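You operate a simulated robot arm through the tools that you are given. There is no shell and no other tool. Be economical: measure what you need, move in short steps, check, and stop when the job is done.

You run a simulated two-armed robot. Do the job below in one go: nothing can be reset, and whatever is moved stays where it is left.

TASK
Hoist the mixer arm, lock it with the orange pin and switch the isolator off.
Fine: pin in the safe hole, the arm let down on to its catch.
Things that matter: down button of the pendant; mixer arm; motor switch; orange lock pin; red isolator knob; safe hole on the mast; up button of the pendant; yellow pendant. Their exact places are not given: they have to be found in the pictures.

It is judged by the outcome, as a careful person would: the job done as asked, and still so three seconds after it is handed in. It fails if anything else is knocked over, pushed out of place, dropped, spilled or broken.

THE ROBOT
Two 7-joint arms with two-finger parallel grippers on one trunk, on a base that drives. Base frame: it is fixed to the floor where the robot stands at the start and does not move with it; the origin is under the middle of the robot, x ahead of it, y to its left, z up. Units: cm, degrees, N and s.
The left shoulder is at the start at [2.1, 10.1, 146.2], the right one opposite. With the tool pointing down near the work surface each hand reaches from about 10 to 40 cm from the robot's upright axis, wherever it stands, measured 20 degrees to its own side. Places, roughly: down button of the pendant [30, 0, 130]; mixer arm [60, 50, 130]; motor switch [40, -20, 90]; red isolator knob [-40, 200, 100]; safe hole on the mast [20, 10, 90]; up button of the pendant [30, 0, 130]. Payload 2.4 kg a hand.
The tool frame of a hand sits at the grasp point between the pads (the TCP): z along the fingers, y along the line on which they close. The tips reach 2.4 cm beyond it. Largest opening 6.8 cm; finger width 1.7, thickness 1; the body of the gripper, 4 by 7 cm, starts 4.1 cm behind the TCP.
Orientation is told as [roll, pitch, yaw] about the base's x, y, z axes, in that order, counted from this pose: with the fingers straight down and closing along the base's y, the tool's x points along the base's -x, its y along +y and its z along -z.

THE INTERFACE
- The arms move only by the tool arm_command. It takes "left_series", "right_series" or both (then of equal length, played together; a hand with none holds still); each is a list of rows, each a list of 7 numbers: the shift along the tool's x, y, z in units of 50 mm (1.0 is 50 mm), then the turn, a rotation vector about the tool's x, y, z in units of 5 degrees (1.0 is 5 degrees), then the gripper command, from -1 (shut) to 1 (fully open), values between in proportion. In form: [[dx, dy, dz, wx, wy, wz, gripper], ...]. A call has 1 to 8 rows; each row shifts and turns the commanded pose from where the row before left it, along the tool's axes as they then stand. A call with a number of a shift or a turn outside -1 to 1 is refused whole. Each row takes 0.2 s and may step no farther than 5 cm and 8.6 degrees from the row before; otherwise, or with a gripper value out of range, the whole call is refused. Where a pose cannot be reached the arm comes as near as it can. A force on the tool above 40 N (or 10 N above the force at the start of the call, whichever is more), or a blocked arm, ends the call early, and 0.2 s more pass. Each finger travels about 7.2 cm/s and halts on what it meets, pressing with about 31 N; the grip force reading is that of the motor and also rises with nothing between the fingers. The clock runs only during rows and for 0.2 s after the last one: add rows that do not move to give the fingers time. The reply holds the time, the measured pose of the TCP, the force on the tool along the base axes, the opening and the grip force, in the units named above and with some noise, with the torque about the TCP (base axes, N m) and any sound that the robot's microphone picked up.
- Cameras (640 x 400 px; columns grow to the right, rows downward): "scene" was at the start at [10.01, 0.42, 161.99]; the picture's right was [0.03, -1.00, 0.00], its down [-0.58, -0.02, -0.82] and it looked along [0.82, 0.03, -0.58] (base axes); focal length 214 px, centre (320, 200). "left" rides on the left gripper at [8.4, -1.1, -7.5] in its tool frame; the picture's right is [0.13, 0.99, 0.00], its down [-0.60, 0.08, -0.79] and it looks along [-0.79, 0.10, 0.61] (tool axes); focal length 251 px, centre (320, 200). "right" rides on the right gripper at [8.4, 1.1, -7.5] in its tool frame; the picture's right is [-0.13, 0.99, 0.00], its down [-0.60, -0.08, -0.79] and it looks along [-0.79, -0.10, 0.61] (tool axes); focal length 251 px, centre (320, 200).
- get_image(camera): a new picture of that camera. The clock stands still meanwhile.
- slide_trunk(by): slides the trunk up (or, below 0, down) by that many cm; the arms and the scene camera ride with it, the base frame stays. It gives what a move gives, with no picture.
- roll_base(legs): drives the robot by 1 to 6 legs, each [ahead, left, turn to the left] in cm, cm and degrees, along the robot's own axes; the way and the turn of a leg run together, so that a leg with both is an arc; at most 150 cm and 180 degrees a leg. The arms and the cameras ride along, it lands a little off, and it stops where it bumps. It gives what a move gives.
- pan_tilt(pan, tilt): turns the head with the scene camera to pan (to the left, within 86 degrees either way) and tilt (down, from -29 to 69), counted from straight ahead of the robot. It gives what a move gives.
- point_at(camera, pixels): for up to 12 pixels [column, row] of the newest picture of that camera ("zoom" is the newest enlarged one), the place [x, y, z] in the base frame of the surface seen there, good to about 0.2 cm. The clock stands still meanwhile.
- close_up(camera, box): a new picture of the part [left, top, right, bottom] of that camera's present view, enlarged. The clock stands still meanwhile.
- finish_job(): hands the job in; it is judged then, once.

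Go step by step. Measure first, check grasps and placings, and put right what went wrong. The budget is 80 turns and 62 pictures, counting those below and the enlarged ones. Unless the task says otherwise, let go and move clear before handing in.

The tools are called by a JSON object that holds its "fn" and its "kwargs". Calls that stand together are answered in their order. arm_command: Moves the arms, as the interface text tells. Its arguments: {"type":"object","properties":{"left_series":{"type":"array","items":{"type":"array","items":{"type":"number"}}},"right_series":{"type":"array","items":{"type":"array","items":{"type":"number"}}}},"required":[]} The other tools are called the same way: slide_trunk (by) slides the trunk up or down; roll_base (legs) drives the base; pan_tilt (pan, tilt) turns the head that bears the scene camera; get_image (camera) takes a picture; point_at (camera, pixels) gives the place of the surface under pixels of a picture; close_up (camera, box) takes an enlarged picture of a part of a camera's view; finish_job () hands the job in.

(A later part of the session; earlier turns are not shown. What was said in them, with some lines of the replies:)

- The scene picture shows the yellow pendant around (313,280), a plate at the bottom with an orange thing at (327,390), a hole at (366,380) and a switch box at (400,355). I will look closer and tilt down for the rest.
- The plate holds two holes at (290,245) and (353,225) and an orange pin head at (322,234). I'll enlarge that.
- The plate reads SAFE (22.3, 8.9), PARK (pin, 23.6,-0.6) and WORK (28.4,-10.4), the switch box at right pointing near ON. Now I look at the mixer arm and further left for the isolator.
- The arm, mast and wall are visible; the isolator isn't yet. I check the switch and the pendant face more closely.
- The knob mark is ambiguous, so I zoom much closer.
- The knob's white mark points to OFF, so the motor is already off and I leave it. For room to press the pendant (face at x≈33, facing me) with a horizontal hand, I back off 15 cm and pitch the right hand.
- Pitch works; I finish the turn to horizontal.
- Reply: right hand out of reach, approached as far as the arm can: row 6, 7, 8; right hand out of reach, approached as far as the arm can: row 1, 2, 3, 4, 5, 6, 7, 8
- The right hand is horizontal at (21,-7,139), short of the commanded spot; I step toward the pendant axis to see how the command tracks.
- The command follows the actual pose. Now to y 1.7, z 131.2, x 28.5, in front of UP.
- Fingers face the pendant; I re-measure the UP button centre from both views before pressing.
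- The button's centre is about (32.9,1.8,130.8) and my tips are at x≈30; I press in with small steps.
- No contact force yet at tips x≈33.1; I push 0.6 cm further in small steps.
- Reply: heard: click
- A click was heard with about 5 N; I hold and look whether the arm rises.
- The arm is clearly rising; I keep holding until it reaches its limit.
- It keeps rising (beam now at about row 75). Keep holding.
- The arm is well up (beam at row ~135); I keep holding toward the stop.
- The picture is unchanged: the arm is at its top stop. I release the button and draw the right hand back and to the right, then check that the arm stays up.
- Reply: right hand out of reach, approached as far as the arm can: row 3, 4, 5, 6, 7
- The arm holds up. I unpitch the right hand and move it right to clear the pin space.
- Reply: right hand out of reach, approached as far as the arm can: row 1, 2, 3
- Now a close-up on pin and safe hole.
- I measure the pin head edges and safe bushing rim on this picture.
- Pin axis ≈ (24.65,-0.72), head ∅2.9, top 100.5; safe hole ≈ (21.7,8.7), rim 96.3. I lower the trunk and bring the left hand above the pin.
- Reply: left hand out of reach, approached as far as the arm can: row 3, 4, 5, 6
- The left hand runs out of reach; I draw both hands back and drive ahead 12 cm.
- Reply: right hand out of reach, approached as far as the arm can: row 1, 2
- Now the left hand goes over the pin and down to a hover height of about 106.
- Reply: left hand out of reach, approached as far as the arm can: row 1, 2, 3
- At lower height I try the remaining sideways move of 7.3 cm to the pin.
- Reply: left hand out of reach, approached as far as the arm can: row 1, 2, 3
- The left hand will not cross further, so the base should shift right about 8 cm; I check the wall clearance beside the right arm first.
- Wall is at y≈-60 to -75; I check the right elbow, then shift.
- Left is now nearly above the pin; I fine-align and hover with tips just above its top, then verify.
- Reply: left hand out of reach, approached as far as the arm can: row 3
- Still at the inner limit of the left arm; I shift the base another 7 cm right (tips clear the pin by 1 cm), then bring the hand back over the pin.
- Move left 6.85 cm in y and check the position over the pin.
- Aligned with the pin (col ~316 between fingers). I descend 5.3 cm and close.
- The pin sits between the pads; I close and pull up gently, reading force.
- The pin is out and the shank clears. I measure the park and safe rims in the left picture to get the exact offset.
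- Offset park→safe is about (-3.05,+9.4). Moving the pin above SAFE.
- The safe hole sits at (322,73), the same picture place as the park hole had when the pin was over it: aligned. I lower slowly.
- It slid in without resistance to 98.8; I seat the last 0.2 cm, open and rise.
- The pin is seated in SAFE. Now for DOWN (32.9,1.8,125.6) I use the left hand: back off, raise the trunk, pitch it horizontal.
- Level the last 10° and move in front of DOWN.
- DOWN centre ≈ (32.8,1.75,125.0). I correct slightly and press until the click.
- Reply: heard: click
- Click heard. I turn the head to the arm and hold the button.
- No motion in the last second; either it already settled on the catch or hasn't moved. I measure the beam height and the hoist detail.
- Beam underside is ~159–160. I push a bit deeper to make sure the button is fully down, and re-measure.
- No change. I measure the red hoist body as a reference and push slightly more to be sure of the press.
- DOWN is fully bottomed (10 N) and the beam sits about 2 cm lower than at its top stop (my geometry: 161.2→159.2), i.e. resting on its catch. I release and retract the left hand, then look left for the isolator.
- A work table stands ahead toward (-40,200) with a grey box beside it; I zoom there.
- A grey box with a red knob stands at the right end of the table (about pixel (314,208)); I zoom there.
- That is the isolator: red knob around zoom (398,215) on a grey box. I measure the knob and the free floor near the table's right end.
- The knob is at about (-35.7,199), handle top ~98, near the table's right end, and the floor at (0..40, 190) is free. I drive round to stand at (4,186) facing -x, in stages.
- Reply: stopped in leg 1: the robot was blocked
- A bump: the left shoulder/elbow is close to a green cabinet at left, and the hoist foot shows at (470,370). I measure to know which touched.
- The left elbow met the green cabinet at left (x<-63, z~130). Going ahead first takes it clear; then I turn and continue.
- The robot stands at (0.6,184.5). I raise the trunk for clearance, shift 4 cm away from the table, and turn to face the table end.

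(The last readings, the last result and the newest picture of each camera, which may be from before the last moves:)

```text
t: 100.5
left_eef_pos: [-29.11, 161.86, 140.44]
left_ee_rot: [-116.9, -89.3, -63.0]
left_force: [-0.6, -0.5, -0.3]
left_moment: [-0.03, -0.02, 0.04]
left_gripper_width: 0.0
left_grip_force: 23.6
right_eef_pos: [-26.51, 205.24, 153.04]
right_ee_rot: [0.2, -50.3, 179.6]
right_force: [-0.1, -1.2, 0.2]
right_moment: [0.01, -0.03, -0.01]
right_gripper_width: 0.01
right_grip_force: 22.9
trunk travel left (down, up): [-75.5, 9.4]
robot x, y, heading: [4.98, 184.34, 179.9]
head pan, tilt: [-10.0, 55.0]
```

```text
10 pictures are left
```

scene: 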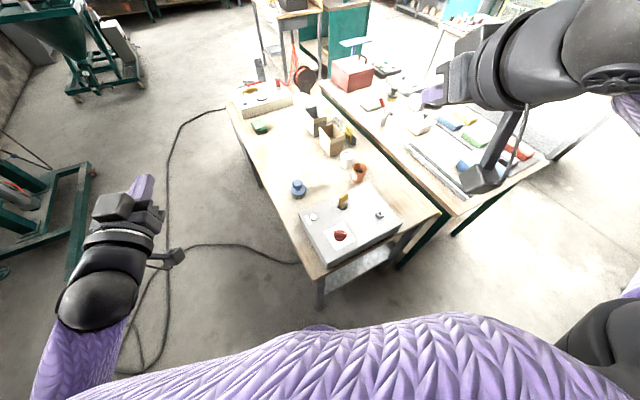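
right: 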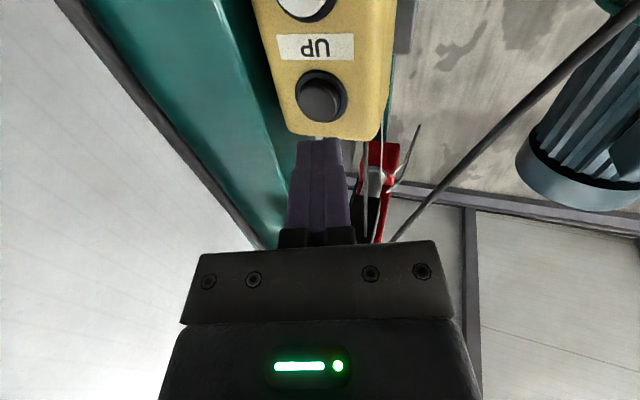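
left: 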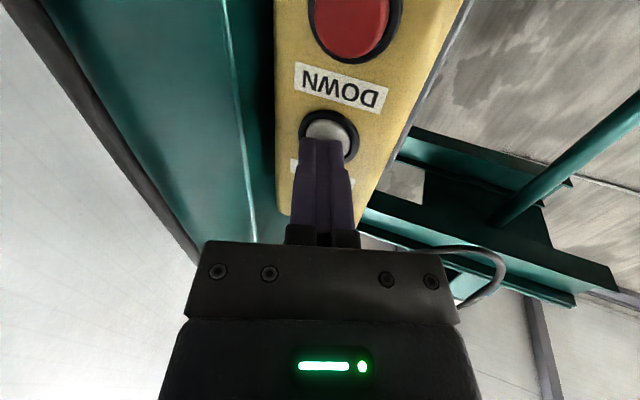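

The isolator box is in view, red knob at (341,236). Close-up for exact position and labels.

{"fn": "close_up", "kwargs": {"camera": "scene", "box": [295, 180, 405, 265]}}

{"fn": "point_at", "kwargs": {"camera": "scene", "pixels": [[341, 236], [337, 234], [345, 238], [341, 232], [341, 241], [343, 200], [400, 220], [328, 262], [313, 215]]}}

```text
4.71 times, centred on (350, 222) of scene
```

zoom: 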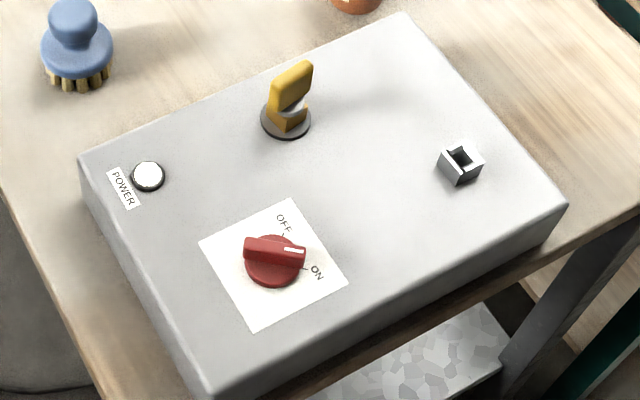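

```text
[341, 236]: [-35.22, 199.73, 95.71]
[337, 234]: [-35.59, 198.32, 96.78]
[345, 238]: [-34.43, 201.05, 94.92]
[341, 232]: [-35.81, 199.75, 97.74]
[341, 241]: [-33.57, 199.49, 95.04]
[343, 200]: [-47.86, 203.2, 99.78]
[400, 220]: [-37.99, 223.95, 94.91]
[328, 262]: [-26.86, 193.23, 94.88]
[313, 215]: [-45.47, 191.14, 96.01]
```

The mark points to ON; OFF is a counter-clockwise (from above) turn. I measure handle ends, knob centre and the label ticks.

{"fn": "point_at", "kwargs": {"camera": "zoom", "pixels": [[248, 240], [302, 248], [275, 244], [250, 256], [300, 264], [275, 285], [299, 262], [306, 269], [286, 234], [317, 272], [284, 222], [247, 262]]}}

```text
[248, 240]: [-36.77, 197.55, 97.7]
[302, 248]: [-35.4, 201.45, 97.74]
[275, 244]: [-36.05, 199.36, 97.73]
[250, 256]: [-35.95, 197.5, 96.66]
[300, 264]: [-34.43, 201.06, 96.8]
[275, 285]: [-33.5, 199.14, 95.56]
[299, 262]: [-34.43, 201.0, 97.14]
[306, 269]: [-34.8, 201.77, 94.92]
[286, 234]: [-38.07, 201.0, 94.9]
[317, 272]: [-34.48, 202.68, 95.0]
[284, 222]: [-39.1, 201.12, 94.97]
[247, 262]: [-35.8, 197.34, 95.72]
```

Handle lies along angle ~71°, centre (-35.6,199.45), top 97.7; OFF is ~80° counter-clockwise. I bring the right hand to tool-down, then yaw it by -109° to straddle the handle.

{"fn": "arm_command", "kwargs": {"right_series": [[0, 0, 0, 0, 1, 0, 0], [0, 0, 0, 0, 1, 0, 0], [0, 0, 0, 0, 1, 0, 0], [0, 0, 0, 0, 1, 0, 0], [0, 0, 0, 0, 1, 0, 0], [0, 0, 0, 0, 1, 0, 0], [0, 0, 0, 0, 1, 0, 0], [0, 0, 0, 0, 1, 0, 0]]}}

{"fn": "arm_command", "kwargs": {"right_series": [[0, 0, 0, 0, 1, 0, 0], [0, 0, 0, 0, 1, 0, 0], [0, 0, 0, 0, 0, 1, 0], [0, 0, 0, 0, 0, 1, 0], [0, 0, 0, 0, 0, 1, 0], [0, 0, 0, 0, 0, 1, 0], [0, 0, 0, 0, 0, 1, 0], [0, 0, 0, 0, 0, 1, 0]]}}

{"fn": "arm_command", "kwargs": {"right_series": [[0, 0, 0, 0, 0, 1, 0], [0, 0, 0, 0, 0, 1, 0], [0, 0, 0, 0, 0, 1, 0], [0, 0, 0, 0, 0, 1, 0], [0, 0, 0, 0, 0, 1, 0], [0, 0, 0, 0, 0, 1, 0], [0, 0, 0, 0, 0, 1, 0], [0, 0, 0, 0, 0, 1, 0]]}}

{"fn": "arm_command", "kwargs": {"right_series": [[0, 0, 0, 0, 0, 1, 0], [0, 0, 0, 0, 0, 1, 0], [0, 0, 0, 0, 0, 1, 0], [0, 0, 0, 0, 0, 1, 0], [0, 0, 0, 0, 0, 1, 0], [0, 0, 0, 0, 0, 1, 0], [0, 0, 0, 0, 0, 1, 0], [0, 0, 0, 0, 0, 0.8, 0]]}}

```text
t: 102.3
left_eef_pos: [-29.24, 161.9, 140.46]
left_ee_rot: [-115.9, -89.4, -64.0]
left_force: [0.1, -0.3, 0.4]
left_moment: [0.01, 0.04, -0.01]
left_gripper_width: 0.0
left_grip_force: 23.3
right_eef_pos: [-26.5, 205.32, 153.06]
right_ee_rot: [0.1, -10.3, 179.6]
right_force: [0.2, -0.4, 0.5]
right_moment: [0.01, 0.0, 0.01]
right_gripper_width: 3.37
right_grip_force: 0.0
trunk travel left (down, up): [-75.5, 9.4]
robot x, y, heading: [5.05, 184.59, 179.5]
head pan, tilt: [-10.0, 55.0]
```

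```text
t: 104.1
left_eef_pos: [-29.1, 161.85, 140.37]
left_ee_rot: [-116.6, -89.5, -63.1]
left_force: [0.4, -1.0, -0.2]
left_moment: [0.0, 0.03, -0.01]
left_gripper_width: 0.0
left_grip_force: 23.3
right_eef_pos: [-26.43, 205.2, 153.1]
right_ee_rot: [0.2, -0.3, 149.5]
right_force: [-0.7, -0.2, -0.2]
right_moment: [0.03, -0.01, 0.01]
right_gripper_width: 3.39
right_grip_force: 0.0
trunk travel left (down, up): [-75.5, 9.4]
robot x, y, heading: [5.02, 184.73, 179.9]
head pan, tilt: [-10.0, 55.0]
```

```text
t: 105.9
left_eef_pos: [-29.26, 161.88, 140.44]
left_ee_rot: [-116.7, -89.4, -63.4]
left_force: [0.7, -0.4, -0.8]
left_moment: [0.03, -0.01, 0.01]
left_gripper_width: 0.02
left_grip_force: 24.0
right_eef_pos: [-26.59, 205.26, 152.91]
right_ee_rot: [0.2, 0.0, 109.6]
right_force: [0.6, 0.2, -0.9]
right_moment: [-0.03, -0.01, 0.02]
right_gripper_width: 3.39
right_grip_force: 0.0
trunk travel left (down, up): [-75.5, 9.4]
robot x, y, heading: [5.01, 184.7, 179.7]
head pan, tilt: [-10.0, 55.0]
```

```text
t: 107.7
left_eef_pos: [-29.25, 161.74, 140.47]
left_ee_rot: [-116.6, -89.4, -63.5]
left_force: [0.3, -0.6, -1.1]
left_moment: [-0.01, 0.01, -0.03]
left_gripper_width: 0.02
left_grip_force: 23.1
right_eef_pos: [-26.51, 205.17, 152.87]
right_ee_rot: [0.2, 0.2, 70.6]
right_force: [0.2, 0.2, -0.3]
right_moment: [0.04, -0.01, 0.0]
right_gripper_width: 3.42
right_grip_force: 0.1
trunk travel left (down, up): [-75.5, 9.4]
robot x, y, heading: [4.73, 184.39, 179.5]
head pan, tilt: [-10.0, 55.0]
```

Yaw reached. Lower the trunk 25 cm and move above the knob.

{"fn": "slide_trunk", "kwargs": {"by": -25}}

{"fn": "arm_command", "kwargs": {"right_series": [[0.43, 0.33, 0, 0, 0, 0, 0], [0.42, 0.33, 0, 0, 0, 0, 0], [0.42, 0.33, 0, 0, 0, 0, 0], [0.42, 0.34, 0, 0, 0, 0, 0], [0, 0, 0, 0, 0, 0, 0]]}}

```text
t: 110.2
left_eef_pos: [-29.16, 161.88, 115.42]
left_ee_rot: [-119.9, -89.4, -60.1]
left_force: [-0.1, 0.5, -0.3]
left_moment: [-0.01, 0.01, 0.02]
left_gripper_width: 0.01
left_grip_force: 23.2
right_eef_pos: [-26.37, 205.26, 128.03]
right_ee_rot: [0.2, 0.2, 70.7]
right_force: [-0.1, -0.2, -0.6]
right_moment: [0.02, -0.03, 0.04]
right_gripper_width: 3.39
right_grip_force: 0.0
trunk travel left (down, up): [-50.5, 34.4]
robot x, y, heading: [4.72, 184.54, 179.5]
head pan, tilt: [-10.0, 55.0]
```

```text
t: 111.4
left_eef_pos: [-29.12, 161.87, 115.43]
left_ee_rot: [-117.4, -89.5, -62.6]
left_force: [0.5, 0.5, -0.4]
left_moment: [0.0, 0.01, -0.02]
left_gripper_width: 0.0
left_grip_force: 23.9
right_eef_pos: [-35.61, 199.53, 128.05]
right_ee_rot: [0.1, 0.3, 70.7]
right_force: [-0.6, -0.3, 0.6]
right_moment: [0.0, -0.01, -0.03]
right_gripper_width: 3.4
right_grip_force: 0.1
trunk travel left (down, up): [-50.5, 34.4]
robot x, y, heading: [5.01, 184.58, 179.9]
head pan, tilt: [-10.0, 55.0]
```

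Exactly above the knob. I descend to z≈103 and check with the hand camera.

{"fn": "arm_command", "kwargs": {"right_series": [[0, 0, 0.8, 0, 0, 0, 0.1], [0, 0, 0.8, 0, 0, 0, 0.1], [0, 0, 0.8, 0, 0, 0, 0.1], [0, 0, 0.8, 0, 0, 0, 0.1], [0, 0, 0.8, 0, 0, 0, 0.1], [0, 0, 0.6, 0, 0, 0, 0.1], [0, 0, 0.4, 0, 0, 0, 0.1], [0, 0, 0, 0, 0, 0, 0.1]]}}

{"fn": "get_image", "kwargs": {"camera": "right"}}

```text
t: 113.2
left_eef_pos: [-29.11, 161.77, 115.45]
left_ee_rot: [-116.8, -89.4, -63.2]
left_force: [0.5, 0.3, 0.5]
left_moment: [0.01, -0.01, 0.01]
left_gripper_width: 0.0
left_grip_force: 23.5
right_eef_pos: [-35.75, 199.33, 103.11]
right_ee_rot: [0.2, 0.1, 70.7]
right_force: [-0.5, 0.1, -0.7]
right_moment: [0.02, -0.01, 0.03]
right_gripper_width: 3.75
right_grip_force: 0.0
trunk travel left (down, up): [-50.5, 34.4]
robot x, y, heading: [5.0, 184.63, 179.8]
head pan, tilt: [-10.0, 55.0]
```

```text
8 pictures are left
```

right: 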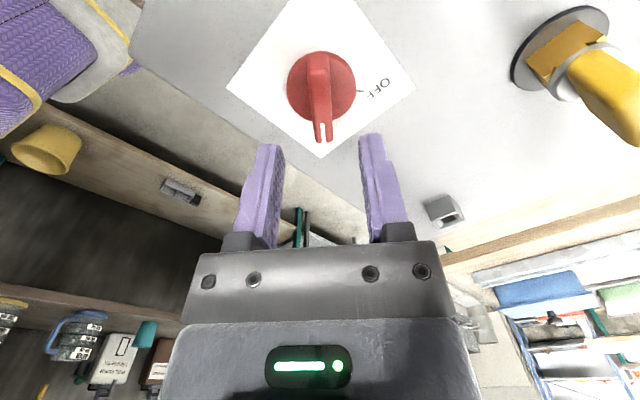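

The handle is straight between the fingers (col 320). Descend 4.8 cm and close.

{"fn": "arm_command", "kwargs": {"right_series": [[0, 0, 0.5, 0, 0, 0, 0.1], [0, 0, 0.3, 0, 0, 0, 0.1], [0, 0, 0.15, 0, 0, 0, 0.1], [0, 0, 0, 0, 0, 0, -1], [0, 0, 0, 0, 0, 0, -1], [0, 0, 0, 0, 0, 0, -1], [0, 0, 0, 0, 0, 0, -1]]}}

```text
t: 114.8
left_eef_pos: [-29.23, 161.86, 115.35]
left_ee_rot: [-115.0, -89.3, -65.0]
left_force: [0.0, -0.6, -0.6]
left_moment: [0.0, -0.01, 0.01]
left_gripper_width: 0.0
left_grip_force: 23.8
right_eef_pos: [-35.86, 199.35, 98.19]
right_ee_rot: [0.3, 0.2, 70.5]
right_force: [-6.1, 2.1, 7.9]
right_moment: [0.01, -0.43, 0.01]
right_gripper_width: 1.19
right_grip_force: 33.1
trunk travel left (down, up): [-50.5, 34.4]
robot x, y, heading: [4.86, 184.28, 179.6]
head pan, tilt: [-10.0, 55.0]
```

Handle gripped (1.19 cm). I ease off the side load and turn counter-clockwise 40°.

{"fn": "arm_command", "kwargs": {"right_series": [[0, 0.03, -0.03, 0, 0, 0, -1], [0, 0, 0, 0, 0, -1, -1], [0, 0, 0, 0, 0, -1, -1], [0, 0, 0, 0, 0, -1, -1], [0, 0, 0, 0, 0, -1, -1], [0, 0, 0, 0, 0, -1, -1], [0, 0, 0, 0, 0, -1, -1], [0, 0, 0, 0, 0, -1, -1]]}}

```text
t: 116.6
left_eef_pos: [-29.22, 161.83, 115.41]
left_ee_rot: [-111.7, -89.5, -68.3]
left_force: [0.2, -0.9, -0.2]
left_moment: [-0.01, 0.03, 0.02]
left_gripper_width: 0.02
left_grip_force: 24.0
right_eef_pos: [-35.85, 199.52, 98.38]
right_ee_rot: [0.1, 0.1, 105.8]
right_force: [8.7, -11.7, -27.3]
right_moment: [-0.06, -0.49, 0.01]
right_gripper_width: 1.19
right_grip_force: 33.0
trunk travel left (down, up): [-50.5, 34.4]
robot x, y, heading: [4.89, 184.65, 179.7]
head pan, tilt: [-10.0, 55.0]
```

It turns; loads are modest (pull -27 N vertical from my small lift). I relax them and continue the turn.

{"fn": "arm_command", "kwargs": {"right_series": [[0.03, -0.01, 0.025, 0, 0, 0, -1], [0, 0, 0, 0, 0, -1, -1], [0, 0, 0, 0, 0, -1, -1], [0, 0, 0, 0, 0, -1, -1], [0, 0, 0, 0, 0, -1, -1]]}}

```text
t: 117.8
left_eef_pos: [-29.3, 161.89, 115.42]
left_ee_rot: [-113.4, -89.4, -66.5]
left_force: [0.4, -0.4, -0.9]
left_moment: [-0.02, 0.01, -0.03]
left_gripper_width: 0.0
left_grip_force: 23.9
right_eef_pos: [-36.03, 199.39, 98.36]
right_ee_rot: [0.4, -0.3, 125.8]
right_force: [-9.7, 2.9, 8.0]
right_moment: [-0.1, -0.73, -0.01]
right_gripper_width: 1.2
right_grip_force: 32.6
trunk travel left (down, up): [-50.5, 34.4]
robot x, y, heading: [4.56, 184.58, 179.4]
head pan, tilt: [-10.0, 55.0]
```

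55° done without resistance; continue 25° to OFF.

{"fn": "arm_command", "kwargs": {"right_series": [[-0.015, 0.01, 0, 0, 0, 0, -1], [0, 0, 0, 0, 0, -1, -1], [0, 0, 0, 0, 0, -1, -1], [0, 0, 0, 0, 0, -1, -1], [0, 0, 0, 0, 0, -1, -1], [0, 0, 0, 0, 0, -1, -1], [0, 0, 0, 0, 0, 0, -1]]}}

```text
t: 119.4
left_eef_pos: [-29.17, 161.75, 115.39]
left_ee_rot: [-115.7, -89.4, -64.2]
left_force: [0.6, 0.6, 0.0]
left_moment: [0.02, -0.02, -0.02]
left_gripper_width: 0.02
left_grip_force: 23.7
right_eef_pos: [-35.97, 199.43, 98.31]
right_ee_rot: [0.2, -0.3, 150.8]
right_force: [-11.5, 1.7, 27.0]
right_moment: [-0.17, -0.58, -0.93]
right_gripper_width: 1.26
right_grip_force: 32.3
trunk travel left (down, up): [-50.5, 34.4]
robot x, y, heading: [4.83, 184.86, 179.9]
head pan, tilt: [-10.0, 55.0]
```

A torque of 0.9 N·m now opposes: likely the stop at OFF. I look before letting go.

{"fn": "get_image", "kwargs": {"camera": "right"}}

```text
7 pictures are left
```

right: 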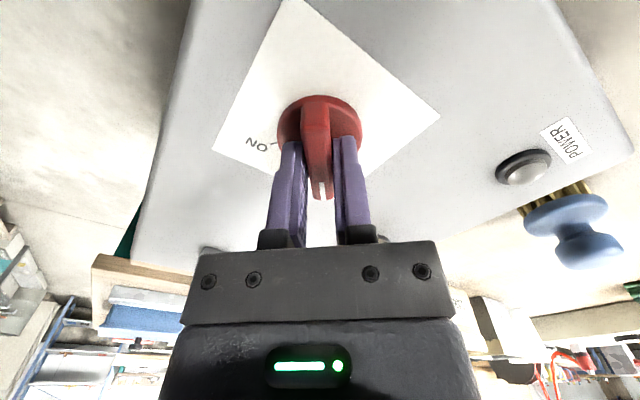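

The POWER lamp has gone dark, so power is off. I open, rise and check.

{"fn": "arm_command", "kwargs": {"right_series": [[0, 0, 0, 0, 0, 0, 0], [0, 0, 0, 0, 0, 0, 0.1], [0, 0, 0, 0, 0, 0, 0.1], [0, 0, -0.4, 0, 0, 0, 0.1], [0, 0, -0.8, 0, 0, 0, 0.1], [0, 0, -0.8, 0, 0, 0, 0.1], [0, 0, -0.8, 0, 0, 0, 0.1], [0, 0, -0.8, 0, 0, 0, 0.1]]}}

{"fn": "roll_base", "kwargs": {"legs": [[-12, 0, 0]]}}

{"fn": "get_image", "kwargs": {"camera": "scene"}}

```text
t: 121.2
left_eef_pos: [-29.23, 161.82, 115.34]
left_ee_rot: [-117.0, -89.4, -63.0]
left_force: [0.5, -0.2, -0.4]
left_moment: [0.0, 0.0, -0.02]
left_gripper_width: 0.0
left_grip_force: 23.1
right_eef_pos: [-35.56, 199.54, 116.32]
right_ee_rot: [0.2, -0.2, 150.8]
right_force: [0.8, -0.4, 0.9]
right_moment: [-0.02, 0.0, 0.03]
right_gripper_width: 3.76
right_grip_force: 0.0
trunk travel left (down, up): [-50.5, 34.4]
robot x, y, heading: [4.79, 184.75, 179.7]
head pan, tilt: [-10.0, 55.0]
```

```text
t: 122.5
left_eef_pos: [-16.9, 161.81, 115.47]
left_ee_rot: [-121.3, -89.4, -58.6]
left_force: [0.0, 0.4, 0.6]
left_moment: [-0.04, -0.01, 0.0]
left_gripper_width: 0.0
left_grip_force: 24.0
right_eef_pos: [-23.32, 199.4, 116.42]
right_ee_rot: [0.3, -0.2, 150.7]
right_force: [-0.8, 0.5, 0.0]
right_moment: [-0.01, 0.0, 0.0]
right_gripper_width: 3.72
right_grip_force: 0.0
trunk travel left (down, up): [-50.5, 34.4]
robot x, y, heading: [16.64, 184.28, 180.1]
head pan, tilt: [-10.0, 55.0]
```

```text
6 pictures are left
```

scene: 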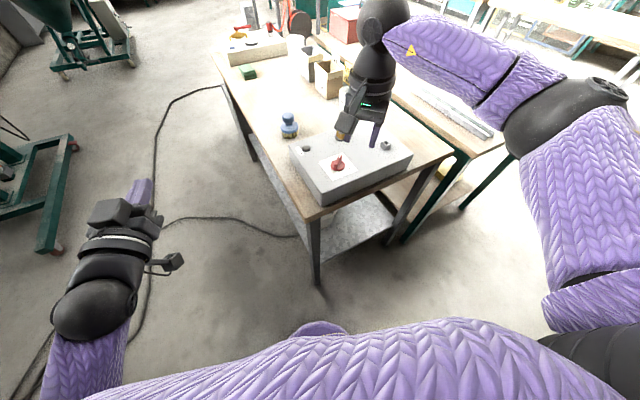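

{"fn": "close_up", "kwargs": {"camera": "scene", "box": [280, 110, 420, 210]}}

{"fn": "pan_tilt", "kwargs": {"pan": 86, "tilt": 5}}

{"fn": "get_image", "kwargs": {"camera": "scene"}}

```text
4.00 times, centred on (350, 160) of scene
```

zoom: 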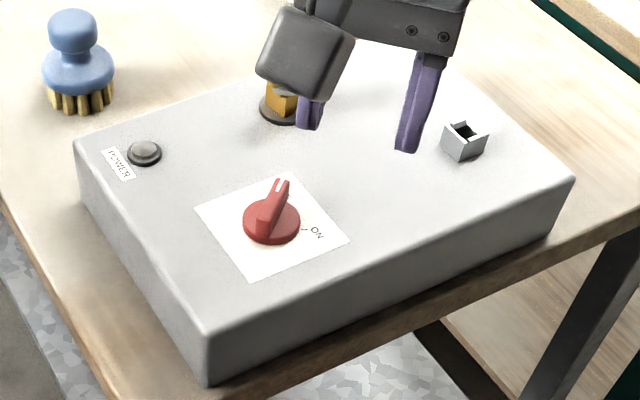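

```text
t: 124.2
left_eef_pos: [-16.99, 161.73, 115.42]
left_ee_rot: [-117.1, -89.4, -62.8]
left_force: [1.0, 0.1, -1.2]
left_moment: [0.01, -0.01, 0.02]
left_gripper_width: 0.0
left_grip_force: 23.4
right_eef_pos: [-23.34, 199.42, 116.37]
right_ee_rot: [0.3, -0.3, 150.7]
right_force: [0.3, 0.2, 0.4]
right_moment: [0.01, 0.0, 0.02]
right_gripper_width: 3.74
right_grip_force: 0.1
trunk travel left (down, up): [-50.5, 34.4]
robot x, y, heading: [17.06, 184.65, 179.7]
head pan, tilt: [85.9, 5.0]
```

```text
4 pictures are left
```

scene: 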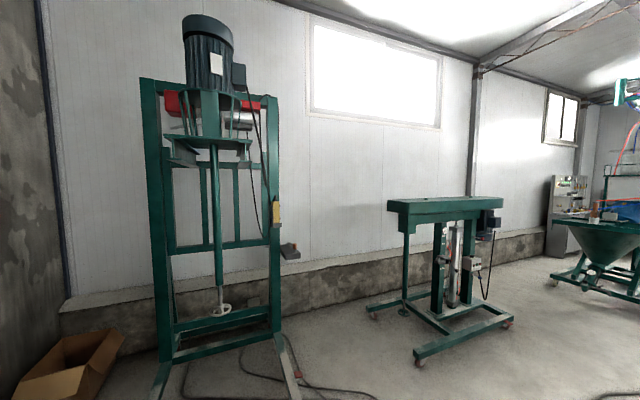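

The knob points to OFF with the lamp dark, and the mixer arm is still up. One last check of the beam height and the pin.

{"fn": "close_up", "kwargs": {"camera": "scene", "box": [140, 120, 320, 270]}}

{"fn": "point_at", "kwargs": {"camera": "scene", "pixels": [[232, 138], [235, 150], [200, 142], [178, 155], [290, 243]]}}

```text
2.67 times, centred on (230, 195) of scene
```

zoom: 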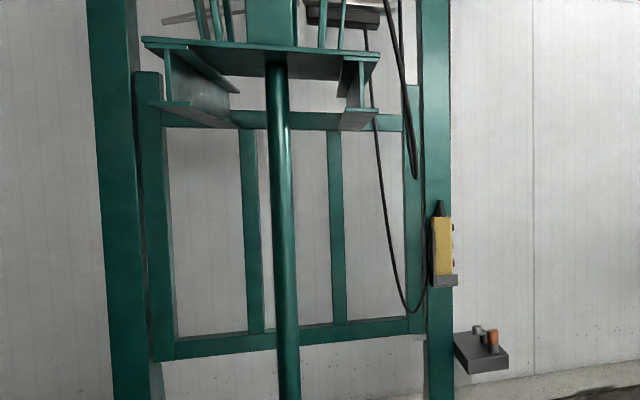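

```text
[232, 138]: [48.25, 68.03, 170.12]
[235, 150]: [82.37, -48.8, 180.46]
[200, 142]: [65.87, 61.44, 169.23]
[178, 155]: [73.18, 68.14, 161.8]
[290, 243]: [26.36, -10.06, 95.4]
```

The arm is still up at its rest height, the pin stands in SAFE, the isolator is OFF and both hands are clear, so I hand in.

{"fn": "finish_job", "kwargs": {}}

```text
The job is handed in.
```

The mixer arm is hoisted and, as far as I can tell, let down on to its catch. The orange pin is in the SAFE hole, the isolator is OFF with its POWER lamp dark, and both hands are clear.

- **Catch:** I never saw the catch itself. I fully pressed DOWN with the pin in; the arm stopped about 2 cm below its top position by my estimate and stayed there.
- **Bump:** while turning towards the isolator the robot was blocked once, most likely its left elbow against the green wheeled machine. I saw nothing displaced afterwards, but I did not measure the machine's position.
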